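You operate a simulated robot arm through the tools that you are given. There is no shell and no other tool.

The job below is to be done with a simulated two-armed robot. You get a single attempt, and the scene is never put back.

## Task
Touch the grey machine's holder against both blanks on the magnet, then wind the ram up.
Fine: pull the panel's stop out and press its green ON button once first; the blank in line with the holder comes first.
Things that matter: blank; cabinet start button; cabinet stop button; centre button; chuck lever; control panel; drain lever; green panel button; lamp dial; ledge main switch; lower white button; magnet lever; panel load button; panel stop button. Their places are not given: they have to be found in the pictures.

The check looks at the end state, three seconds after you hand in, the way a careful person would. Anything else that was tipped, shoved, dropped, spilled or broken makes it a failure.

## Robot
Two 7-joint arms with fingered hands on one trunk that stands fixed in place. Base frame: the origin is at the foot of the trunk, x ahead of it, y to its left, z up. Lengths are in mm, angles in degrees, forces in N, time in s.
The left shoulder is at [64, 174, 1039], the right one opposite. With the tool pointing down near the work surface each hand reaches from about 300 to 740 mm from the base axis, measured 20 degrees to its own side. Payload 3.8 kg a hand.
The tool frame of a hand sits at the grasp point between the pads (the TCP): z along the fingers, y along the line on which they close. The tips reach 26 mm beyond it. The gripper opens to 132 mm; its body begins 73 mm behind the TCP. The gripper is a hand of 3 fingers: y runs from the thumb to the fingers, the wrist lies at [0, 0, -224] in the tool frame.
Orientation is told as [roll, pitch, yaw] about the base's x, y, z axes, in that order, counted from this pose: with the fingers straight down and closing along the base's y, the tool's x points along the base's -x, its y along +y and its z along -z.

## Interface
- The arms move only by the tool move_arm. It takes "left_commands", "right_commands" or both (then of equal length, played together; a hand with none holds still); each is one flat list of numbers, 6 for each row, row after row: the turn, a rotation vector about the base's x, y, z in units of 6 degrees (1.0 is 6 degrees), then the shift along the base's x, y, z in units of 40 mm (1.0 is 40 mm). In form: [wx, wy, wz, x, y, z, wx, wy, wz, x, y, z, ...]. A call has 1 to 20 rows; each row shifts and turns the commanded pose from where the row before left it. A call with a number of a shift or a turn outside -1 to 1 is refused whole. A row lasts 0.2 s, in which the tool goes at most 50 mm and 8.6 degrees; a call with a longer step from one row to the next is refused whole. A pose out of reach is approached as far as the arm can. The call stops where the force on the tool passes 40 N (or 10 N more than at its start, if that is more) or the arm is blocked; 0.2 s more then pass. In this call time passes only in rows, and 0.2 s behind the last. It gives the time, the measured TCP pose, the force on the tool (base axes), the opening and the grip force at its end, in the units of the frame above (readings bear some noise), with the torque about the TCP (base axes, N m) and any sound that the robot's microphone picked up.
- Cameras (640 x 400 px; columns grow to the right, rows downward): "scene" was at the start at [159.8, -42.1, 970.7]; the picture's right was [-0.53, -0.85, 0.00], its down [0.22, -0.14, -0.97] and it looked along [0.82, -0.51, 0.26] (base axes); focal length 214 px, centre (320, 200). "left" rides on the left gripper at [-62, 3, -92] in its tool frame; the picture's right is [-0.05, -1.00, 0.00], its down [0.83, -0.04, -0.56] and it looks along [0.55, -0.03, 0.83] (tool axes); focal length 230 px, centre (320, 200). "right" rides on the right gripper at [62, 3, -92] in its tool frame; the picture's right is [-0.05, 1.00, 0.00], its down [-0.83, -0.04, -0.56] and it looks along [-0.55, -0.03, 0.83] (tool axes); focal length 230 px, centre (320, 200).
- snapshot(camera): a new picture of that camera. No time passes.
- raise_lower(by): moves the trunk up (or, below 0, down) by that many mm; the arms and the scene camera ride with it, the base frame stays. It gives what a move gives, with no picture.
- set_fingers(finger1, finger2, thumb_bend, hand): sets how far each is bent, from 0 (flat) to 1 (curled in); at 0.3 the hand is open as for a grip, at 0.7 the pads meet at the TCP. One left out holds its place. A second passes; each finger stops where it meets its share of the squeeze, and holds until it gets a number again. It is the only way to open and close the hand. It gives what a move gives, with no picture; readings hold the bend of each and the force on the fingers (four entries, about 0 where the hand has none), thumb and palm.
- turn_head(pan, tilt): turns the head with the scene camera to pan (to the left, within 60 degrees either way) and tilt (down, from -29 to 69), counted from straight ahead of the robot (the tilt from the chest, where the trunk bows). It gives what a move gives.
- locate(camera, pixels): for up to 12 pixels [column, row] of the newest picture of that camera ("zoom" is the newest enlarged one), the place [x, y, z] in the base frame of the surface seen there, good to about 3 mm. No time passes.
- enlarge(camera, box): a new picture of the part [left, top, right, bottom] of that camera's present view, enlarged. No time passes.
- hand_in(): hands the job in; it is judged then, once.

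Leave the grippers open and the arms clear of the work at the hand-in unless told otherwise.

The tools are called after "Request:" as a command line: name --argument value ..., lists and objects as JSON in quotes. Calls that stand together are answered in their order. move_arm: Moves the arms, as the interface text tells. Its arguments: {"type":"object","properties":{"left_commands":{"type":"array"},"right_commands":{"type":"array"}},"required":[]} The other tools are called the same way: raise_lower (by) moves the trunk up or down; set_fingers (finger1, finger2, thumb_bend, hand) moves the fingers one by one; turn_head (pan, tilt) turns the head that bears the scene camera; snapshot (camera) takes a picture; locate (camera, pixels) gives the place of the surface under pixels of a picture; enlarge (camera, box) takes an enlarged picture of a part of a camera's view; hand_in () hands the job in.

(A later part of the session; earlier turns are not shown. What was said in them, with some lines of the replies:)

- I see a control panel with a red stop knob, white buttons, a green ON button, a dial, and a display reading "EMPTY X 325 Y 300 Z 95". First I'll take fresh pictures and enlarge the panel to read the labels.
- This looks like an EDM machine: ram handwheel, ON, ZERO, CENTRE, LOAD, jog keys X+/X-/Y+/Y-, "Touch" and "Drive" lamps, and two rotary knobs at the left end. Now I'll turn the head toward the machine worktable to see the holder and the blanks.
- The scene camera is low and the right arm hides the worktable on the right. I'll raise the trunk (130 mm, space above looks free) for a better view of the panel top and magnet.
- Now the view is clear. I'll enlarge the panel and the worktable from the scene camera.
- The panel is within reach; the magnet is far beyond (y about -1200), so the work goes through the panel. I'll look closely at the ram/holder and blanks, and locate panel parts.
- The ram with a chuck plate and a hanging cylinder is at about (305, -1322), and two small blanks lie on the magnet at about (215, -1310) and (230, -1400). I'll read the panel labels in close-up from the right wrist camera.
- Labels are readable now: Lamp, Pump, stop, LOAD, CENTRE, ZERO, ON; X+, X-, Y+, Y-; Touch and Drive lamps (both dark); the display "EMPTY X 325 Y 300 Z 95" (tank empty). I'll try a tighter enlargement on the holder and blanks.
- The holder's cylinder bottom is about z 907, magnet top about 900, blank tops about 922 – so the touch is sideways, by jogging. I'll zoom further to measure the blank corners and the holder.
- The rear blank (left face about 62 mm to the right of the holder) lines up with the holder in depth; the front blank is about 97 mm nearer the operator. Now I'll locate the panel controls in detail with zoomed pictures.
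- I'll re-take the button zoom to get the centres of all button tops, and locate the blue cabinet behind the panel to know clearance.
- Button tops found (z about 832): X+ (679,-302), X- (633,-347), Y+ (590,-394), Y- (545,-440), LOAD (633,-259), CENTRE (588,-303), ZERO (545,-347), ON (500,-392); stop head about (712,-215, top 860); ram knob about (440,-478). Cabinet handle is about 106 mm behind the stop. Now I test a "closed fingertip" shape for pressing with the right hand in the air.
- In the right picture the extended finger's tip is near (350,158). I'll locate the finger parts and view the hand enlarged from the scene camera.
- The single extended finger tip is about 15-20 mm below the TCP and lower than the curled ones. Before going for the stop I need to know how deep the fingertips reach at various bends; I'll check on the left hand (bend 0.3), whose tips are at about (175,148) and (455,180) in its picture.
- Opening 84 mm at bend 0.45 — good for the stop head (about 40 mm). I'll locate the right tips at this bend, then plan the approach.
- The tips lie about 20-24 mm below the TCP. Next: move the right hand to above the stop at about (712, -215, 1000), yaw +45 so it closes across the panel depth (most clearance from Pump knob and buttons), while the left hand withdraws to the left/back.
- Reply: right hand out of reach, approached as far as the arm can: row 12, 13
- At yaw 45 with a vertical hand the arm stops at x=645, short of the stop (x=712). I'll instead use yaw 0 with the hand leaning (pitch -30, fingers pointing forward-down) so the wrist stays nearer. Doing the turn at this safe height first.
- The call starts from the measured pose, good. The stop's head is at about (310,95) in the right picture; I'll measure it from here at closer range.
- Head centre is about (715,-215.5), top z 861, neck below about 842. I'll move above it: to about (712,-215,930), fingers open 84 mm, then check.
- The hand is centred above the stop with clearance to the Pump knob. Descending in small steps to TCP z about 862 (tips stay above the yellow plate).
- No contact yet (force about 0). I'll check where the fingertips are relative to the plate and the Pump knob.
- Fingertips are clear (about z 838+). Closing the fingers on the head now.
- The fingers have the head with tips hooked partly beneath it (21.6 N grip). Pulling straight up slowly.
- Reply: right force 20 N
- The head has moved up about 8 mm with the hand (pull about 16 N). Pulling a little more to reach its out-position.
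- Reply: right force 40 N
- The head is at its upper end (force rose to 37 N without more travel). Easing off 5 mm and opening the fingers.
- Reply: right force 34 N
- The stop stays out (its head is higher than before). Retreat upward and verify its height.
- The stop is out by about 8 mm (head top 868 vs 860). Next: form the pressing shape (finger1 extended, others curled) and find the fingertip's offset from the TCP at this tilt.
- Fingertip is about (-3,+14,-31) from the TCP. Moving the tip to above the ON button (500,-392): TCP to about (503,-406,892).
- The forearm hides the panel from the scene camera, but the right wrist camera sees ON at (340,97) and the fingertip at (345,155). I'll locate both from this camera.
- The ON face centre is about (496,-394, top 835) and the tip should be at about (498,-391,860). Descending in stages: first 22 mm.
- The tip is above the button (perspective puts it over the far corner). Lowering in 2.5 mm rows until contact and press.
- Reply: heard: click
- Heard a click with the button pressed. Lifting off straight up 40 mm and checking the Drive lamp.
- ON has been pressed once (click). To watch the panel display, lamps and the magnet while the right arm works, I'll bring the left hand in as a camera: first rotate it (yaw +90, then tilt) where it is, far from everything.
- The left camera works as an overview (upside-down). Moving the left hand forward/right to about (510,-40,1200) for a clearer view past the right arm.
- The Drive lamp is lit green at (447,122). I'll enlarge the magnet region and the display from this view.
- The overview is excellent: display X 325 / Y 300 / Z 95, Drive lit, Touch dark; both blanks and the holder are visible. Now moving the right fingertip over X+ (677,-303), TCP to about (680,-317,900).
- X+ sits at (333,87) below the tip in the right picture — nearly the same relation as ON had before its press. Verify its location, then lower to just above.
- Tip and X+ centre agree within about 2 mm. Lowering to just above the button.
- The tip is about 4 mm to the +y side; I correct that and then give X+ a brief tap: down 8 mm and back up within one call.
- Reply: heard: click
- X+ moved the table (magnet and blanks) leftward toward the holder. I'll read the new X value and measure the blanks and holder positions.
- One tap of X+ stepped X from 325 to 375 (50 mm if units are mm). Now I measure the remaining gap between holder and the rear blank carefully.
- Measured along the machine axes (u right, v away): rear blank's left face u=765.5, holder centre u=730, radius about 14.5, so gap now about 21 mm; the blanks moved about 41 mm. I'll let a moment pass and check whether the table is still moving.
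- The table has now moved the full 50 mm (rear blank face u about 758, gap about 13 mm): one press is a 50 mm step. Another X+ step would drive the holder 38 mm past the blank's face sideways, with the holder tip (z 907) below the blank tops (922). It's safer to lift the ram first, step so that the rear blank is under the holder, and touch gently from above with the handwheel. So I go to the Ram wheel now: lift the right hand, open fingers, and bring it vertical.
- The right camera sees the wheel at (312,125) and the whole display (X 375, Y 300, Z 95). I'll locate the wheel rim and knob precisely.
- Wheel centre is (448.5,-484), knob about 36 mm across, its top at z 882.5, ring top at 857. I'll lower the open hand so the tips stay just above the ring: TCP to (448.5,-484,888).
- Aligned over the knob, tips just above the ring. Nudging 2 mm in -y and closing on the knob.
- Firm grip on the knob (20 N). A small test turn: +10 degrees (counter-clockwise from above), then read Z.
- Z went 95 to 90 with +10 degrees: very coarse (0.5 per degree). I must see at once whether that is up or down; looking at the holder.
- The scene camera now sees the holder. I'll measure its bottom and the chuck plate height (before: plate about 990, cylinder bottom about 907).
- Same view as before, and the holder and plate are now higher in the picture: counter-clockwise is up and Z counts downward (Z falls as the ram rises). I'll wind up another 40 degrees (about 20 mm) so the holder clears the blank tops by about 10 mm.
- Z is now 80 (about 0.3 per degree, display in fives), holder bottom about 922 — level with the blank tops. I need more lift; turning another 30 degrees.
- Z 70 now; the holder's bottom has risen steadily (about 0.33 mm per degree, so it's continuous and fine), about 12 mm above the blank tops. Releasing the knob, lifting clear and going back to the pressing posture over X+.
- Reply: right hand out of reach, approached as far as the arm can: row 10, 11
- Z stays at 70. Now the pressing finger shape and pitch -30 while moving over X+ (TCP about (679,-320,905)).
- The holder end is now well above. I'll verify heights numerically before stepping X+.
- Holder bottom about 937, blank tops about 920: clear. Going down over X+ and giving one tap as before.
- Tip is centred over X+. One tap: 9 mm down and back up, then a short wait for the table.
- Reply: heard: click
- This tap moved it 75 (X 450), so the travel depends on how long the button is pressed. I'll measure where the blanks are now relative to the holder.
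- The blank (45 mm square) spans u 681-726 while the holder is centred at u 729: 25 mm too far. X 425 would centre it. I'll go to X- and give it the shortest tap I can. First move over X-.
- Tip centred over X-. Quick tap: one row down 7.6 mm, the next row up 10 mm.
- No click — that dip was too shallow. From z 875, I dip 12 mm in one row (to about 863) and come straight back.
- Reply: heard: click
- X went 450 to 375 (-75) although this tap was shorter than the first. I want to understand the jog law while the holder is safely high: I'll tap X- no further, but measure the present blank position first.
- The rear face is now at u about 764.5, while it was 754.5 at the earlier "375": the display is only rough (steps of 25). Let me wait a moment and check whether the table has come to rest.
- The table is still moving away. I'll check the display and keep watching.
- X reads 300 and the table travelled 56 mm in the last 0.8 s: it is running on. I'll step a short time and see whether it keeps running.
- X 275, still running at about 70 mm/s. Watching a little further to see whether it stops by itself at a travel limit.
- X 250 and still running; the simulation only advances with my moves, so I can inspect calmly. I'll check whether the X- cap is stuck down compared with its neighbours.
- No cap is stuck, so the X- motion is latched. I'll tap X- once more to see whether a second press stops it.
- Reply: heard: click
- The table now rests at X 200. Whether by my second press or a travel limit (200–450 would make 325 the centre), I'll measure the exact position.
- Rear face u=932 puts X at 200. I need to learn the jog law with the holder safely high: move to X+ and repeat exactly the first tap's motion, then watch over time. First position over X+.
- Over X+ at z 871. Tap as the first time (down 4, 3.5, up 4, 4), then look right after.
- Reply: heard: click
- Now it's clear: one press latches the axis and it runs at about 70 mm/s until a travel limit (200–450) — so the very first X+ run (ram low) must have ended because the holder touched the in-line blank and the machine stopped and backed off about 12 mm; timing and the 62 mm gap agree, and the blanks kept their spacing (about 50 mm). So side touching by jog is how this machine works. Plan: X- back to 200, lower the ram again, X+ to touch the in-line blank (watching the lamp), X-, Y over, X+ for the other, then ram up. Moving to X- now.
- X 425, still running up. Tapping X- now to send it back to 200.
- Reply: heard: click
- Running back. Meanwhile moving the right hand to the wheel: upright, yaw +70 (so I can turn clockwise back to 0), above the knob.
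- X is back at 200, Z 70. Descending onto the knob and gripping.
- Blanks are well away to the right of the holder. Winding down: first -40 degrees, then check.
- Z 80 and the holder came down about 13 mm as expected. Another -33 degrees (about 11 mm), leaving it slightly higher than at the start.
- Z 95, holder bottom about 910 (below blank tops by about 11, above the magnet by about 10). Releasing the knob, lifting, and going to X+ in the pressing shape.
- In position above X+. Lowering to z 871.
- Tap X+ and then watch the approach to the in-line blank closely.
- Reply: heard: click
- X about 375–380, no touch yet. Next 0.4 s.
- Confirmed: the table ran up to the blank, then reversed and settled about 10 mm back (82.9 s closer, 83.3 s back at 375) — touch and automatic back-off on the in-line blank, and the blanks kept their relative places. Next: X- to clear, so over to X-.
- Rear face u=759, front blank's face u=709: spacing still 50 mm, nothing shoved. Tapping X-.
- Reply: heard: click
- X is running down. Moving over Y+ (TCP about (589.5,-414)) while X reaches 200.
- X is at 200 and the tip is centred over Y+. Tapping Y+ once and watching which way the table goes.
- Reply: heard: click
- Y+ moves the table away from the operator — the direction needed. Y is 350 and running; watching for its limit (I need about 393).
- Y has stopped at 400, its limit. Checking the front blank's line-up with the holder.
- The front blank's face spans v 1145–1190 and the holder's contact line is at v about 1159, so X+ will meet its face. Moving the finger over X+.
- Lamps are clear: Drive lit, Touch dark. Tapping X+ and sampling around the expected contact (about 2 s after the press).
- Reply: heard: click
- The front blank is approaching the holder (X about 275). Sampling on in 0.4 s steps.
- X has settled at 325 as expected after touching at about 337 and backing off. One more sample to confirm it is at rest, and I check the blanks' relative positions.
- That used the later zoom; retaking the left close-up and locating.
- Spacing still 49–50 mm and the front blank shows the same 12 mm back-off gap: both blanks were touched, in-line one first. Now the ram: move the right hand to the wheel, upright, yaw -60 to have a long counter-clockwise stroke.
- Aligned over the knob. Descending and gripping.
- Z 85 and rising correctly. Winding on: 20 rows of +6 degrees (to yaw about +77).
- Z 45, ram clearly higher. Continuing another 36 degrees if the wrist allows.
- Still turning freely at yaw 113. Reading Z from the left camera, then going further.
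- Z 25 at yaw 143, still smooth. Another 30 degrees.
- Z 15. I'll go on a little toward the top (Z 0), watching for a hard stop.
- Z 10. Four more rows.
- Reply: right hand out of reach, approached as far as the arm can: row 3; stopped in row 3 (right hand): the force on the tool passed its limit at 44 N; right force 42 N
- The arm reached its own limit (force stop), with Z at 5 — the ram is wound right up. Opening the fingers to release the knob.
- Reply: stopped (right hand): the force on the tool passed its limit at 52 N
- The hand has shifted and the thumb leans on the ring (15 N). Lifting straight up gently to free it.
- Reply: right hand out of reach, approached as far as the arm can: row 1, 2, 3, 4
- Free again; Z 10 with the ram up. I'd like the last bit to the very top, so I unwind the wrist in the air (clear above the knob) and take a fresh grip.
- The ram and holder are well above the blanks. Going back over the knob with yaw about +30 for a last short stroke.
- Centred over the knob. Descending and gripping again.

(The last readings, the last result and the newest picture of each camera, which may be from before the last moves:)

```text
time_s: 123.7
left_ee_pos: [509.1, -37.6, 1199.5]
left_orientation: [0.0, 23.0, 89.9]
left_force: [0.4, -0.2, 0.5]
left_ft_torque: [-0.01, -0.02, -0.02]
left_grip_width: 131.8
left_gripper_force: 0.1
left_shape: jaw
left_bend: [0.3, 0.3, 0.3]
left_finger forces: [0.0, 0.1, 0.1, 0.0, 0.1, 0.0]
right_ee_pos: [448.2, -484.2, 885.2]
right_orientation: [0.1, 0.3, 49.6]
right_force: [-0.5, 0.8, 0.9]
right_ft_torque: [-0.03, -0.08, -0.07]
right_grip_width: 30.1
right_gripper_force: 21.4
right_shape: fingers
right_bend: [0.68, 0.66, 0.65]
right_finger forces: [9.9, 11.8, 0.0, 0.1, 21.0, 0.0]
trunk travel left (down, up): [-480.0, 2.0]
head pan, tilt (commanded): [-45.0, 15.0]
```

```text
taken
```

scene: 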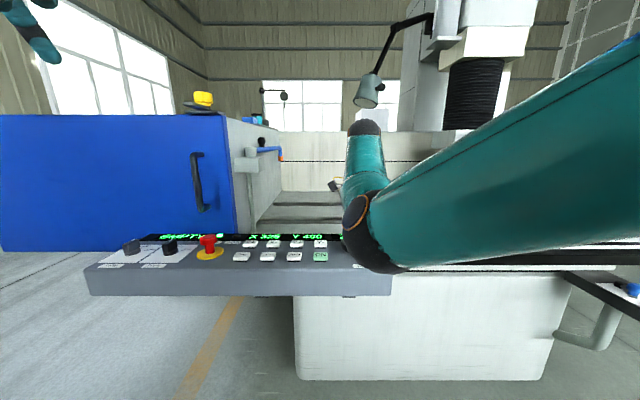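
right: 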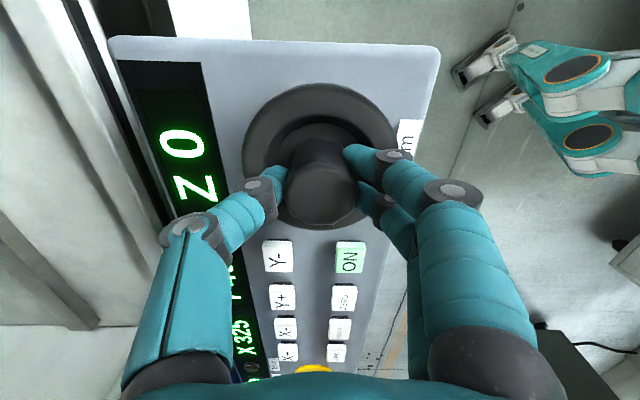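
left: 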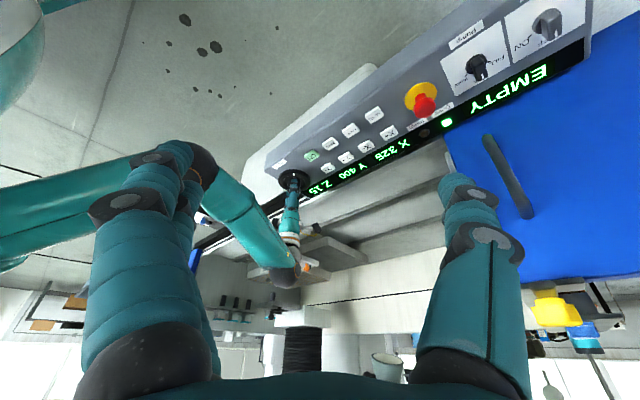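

Z reads 0: the ram is at the top. Releasing the knob and lifting straight off.

Request:
set_fingers --hand "right" --finger1 0.42 --finger2 0.42 --thumb_bend 0.42

Request:
move_arm --right_commands '[0, 0, 0, 0, 0, 0.4, 0, 0, 0, 0, 0, 0.8, 0, 0, -0.5, 0, 0, 0.9, 0, 0, -1, -0.3, 0.2, 0.9, 0, 0, -1, -0.5, 0.2, 0.9, 0, 0, -1, -0.6, 0.2, 0.9, 0, 0, -1, -0.6, 0.2, 0.9, 0, 0, -1, -0.6, 0.2, 0.9, 0, 0, -1, -0.6, 0.2, 0.9, 0, 0, -1, -0.5, 0, 0.9, 0, 0, -0.75, -0.3, 0, 0.8]'

Request:
snapshot --camera "left"

Request:
snapshot --camera "scene"

```text
time_s: 124.7
left_ee_pos: [509.7, -40.3, 1201.2]
left_orientation: [0.0, 23.1, 89.9]
left_force: [-0.8, -0.2, 0.9]
left_ft_torque: [-0.02, 0.0, 0.02]
left_grip_width: 131.9
left_gripper_force: 0.1
left_shape: jaw
left_bend: [0.3, 0.3, 0.3]
left_finger forces: [0.0, 0.0, 0.0, 0.0, 0.0, 0.0]
right_ee_pos: [449.1, -485.8, 885.2]
right_orientation: [0.0, 0.3, 49.5]
right_force: [-0.3, -0.3, 0.1]
right_ft_torque: [0.02, 0.0, -0.03]
right_grip_width: 94.4
right_gripper_force: 0.0
right_shape: fingers
right_bend: [0.42, 0.42, 0.42]
right_finger forces: [0.0, 0.0, 0.0, 0.0, 0.0, 0.1]
trunk travel left (down, up): [-480.0, 2.0]
head pan, tilt (commanded): [-45.0, 15.0]
```

```text
time_s: 127.1
left_ee_pos: [508.5, -38.5, 1200.6]
left_orientation: [-0.1, 23.1, 90.0]
left_force: [0.1, -0.6, -1.5]
left_ft_torque: [0.01, 0.01, 0.01]
left_grip_width: 131.9
left_gripper_force: 0.0
left_shape: jaw
left_bend: [0.3, 0.3, 0.3]
left_finger forces: [0.1, 0.1, 0.0, 0.0, 0.1, 0.0]
right_ee_pos: [288.0, -436.2, 1254.1]
right_orientation: [0.1, 0.2, 0.0]
right_force: [0.1, 0.0, 0.3]
right_ft_torque: [-0.04, -0.01, -0.01]
right_grip_width: 94.3
right_gripper_force: 0.1
right_shape: fingers
right_bend: [0.42, 0.42, 0.42]
right_finger forces: [0.1, 0.0, 0.0, 0.0, 0.1, 0.1]
trunk travel left (down, up): [-480.0, 2.0]
head pan, tilt (commanded): [-45.0, 15.0]
```

```text
taken
```

left: 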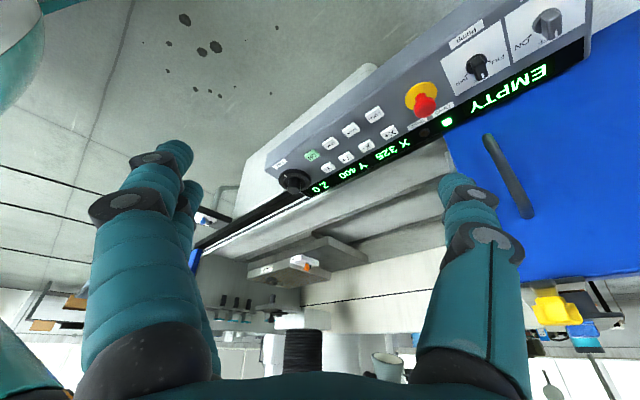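

```text
taken
```

scene: 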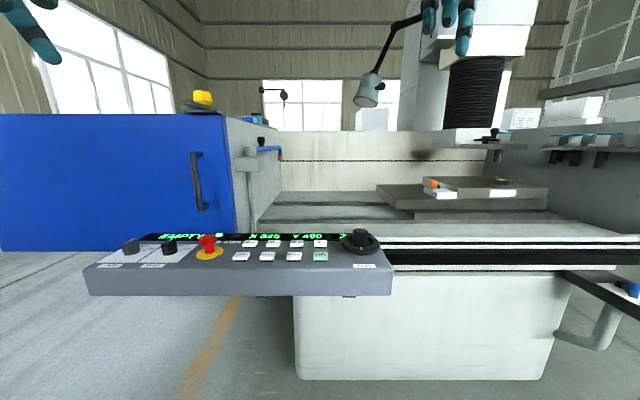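

Both hands are clear of the panel. Final check of panel and machine, open the right hand fully and withdraw the left arm.

Request:
set_fingers --hand "right" --finger1 0.3 --finger2 0.3 --thumb_bend 0.3

Request:
move_arm --left_commands '[0, 0, 0, -0.68, 0.94, 0.125, 0, 0, 0, -0.68, 0.94, 0.125, 0, 0, 0, -0.68, 0.94, 0.125, 0, 0, 0, -0.68, 0.94, 0.125, 0, 0, 0, -0.68, 0.94, 0.125, 0, 0, 0, -0.5, 0.8, 0.125]'

Request:
enlarge --camera "scene" --box '[80, 220, 400, 320]'

Request:
enlarge --camera "scene" --box '[425, 110, 585, 210]'

```text
time_s: 128.1
left_ee_pos: [509.9, -38.8, 1200.0]
left_orientation: [-0.1, 23.1, 90.0]
left_force: [-0.3, -0.2, 0.1]
left_ft_torque: [-0.02, -0.01, -0.02]
left_grip_width: 131.9
left_gripper_force: 0.1
left_shape: jaw
left_bend: [0.3, 0.3, 0.3]
left_finger forces: [0.0, 0.0, 0.0, 0.1, 0.0, 0.0]
right_ee_pos: [288.3, -436.1, 1251.6]
right_orientation: [0.1, 0.3, 0.0]
right_force: [0.5, -0.2, -0.1]
right_ft_torque: [0.0, 0.0, 0.0]
right_grip_width: 133.8
right_gripper_force: 0.0
right_shape: fingers
right_bend: [0.3, 0.3, 0.3]
right_finger forces: [0.0, 0.1, 0.1, 0.0, 0.1, 0.0]
trunk travel left (down, up): [-480.0, 2.0]
head pan, tilt (commanded): [-45.0, 15.0]
```

```text
time_s: 129.5
left_ee_pos: [353.6, 182.1, 1230.1]
left_orientation: [-0.2, 22.9, 89.9]
left_force: [-0.3, 0.8, 0.2]
left_ft_torque: [0.01, -0.01, 0.02]
left_grip_width: 132.2
left_gripper_force: 0.0
left_shape: jaw
left_bend: [0.3, 0.3, 0.3]
left_finger forces: [0.0, 0.1, 0.0, 0.1, 0.0, 0.0]
right_ee_pos: [288.4, -436.8, 1252.0]
right_orientation: [-0.1, 0.2, 0.0]
right_force: [0.5, -0.3, -0.1]
right_ft_torque: [-0.02, -0.02, -0.05]
right_grip_width: 133.9
right_gripper_force: 0.0
right_shape: fingers
right_bend: [0.3, 0.3, 0.3]
right_finger forces: [0.0, 0.1, 0.0, 0.1, 0.0, 0.0]
trunk travel left (down, up): [-480.0, 2.0]
head pan, tilt (commanded): [-45.0, 15.0]
```

```text
2.00 times, centred on (240, 270) of scene
```

zoom: 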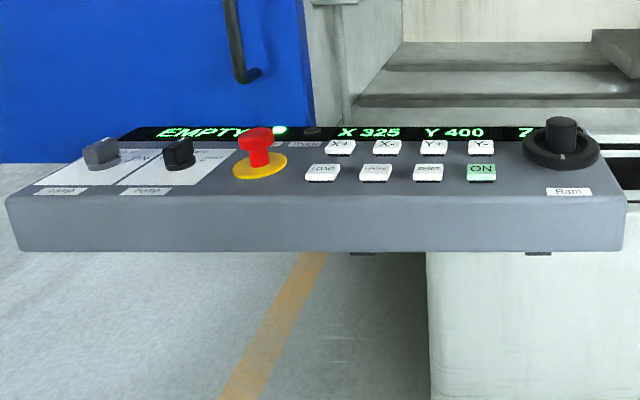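

```text
4.00 times, centred on (505, 160) of scene
```

zoom: 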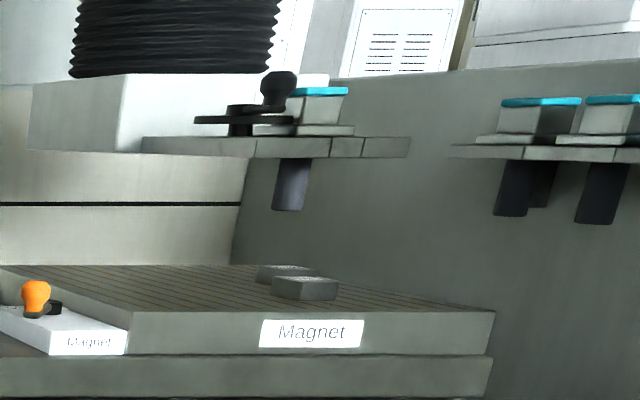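

The panel shows the stop out, Drive lit, X 325, Y 400 and Z 0. The ram is fully up, both blanks are in place on the magnet, and both hands are open and clear. I never caught the Touch lamp lit in a picture. Both runs did end the same way, though: the table met each blank, reversed and settled about 12 mm back, with the in-line blank first. Handing in.

Request:
hand_in

```text
The job is handed in.
```

I handed the job in. Both blanks were touched, the in-line one first, and the ram is wound up to Z 0. I never saw the Touch lamp light; my evidence for the touches is how the table moved.

- **Start-up:** I pulled the panel's stop out (its head now sits about 8 mm higher) and pressed the green ON button once. The Drive lamp came on.
- **In-line (rear) blank:** X+ ran the table until the holder met the blank, then the table backed off about 12 mm by itself. Before I understood that, I raised the ram and ran the table to its X limits to learn how the jog works. I then lowered the ram and touched this blank a second time to watch it happen.
- **Front blank:** I backed off with X-, ran Y+ to its limit at 400, then pressed X+. It stopped and backed off in the same way.
- **Ram:** I wound it from Z 95 up to Z 0. Partway up my wrist reached its limit and the hand slipped. The thumb pressed on the handwheel ring at about 15 N and Z dropped back from 5 to 10. I took a fresh grip and finished.

After each touch I measured the blanks' spacing and it was unchanged at about 50 mm, so neither was shoved. The table was left at X 325, Y 400, with both hands open and clear of the work.
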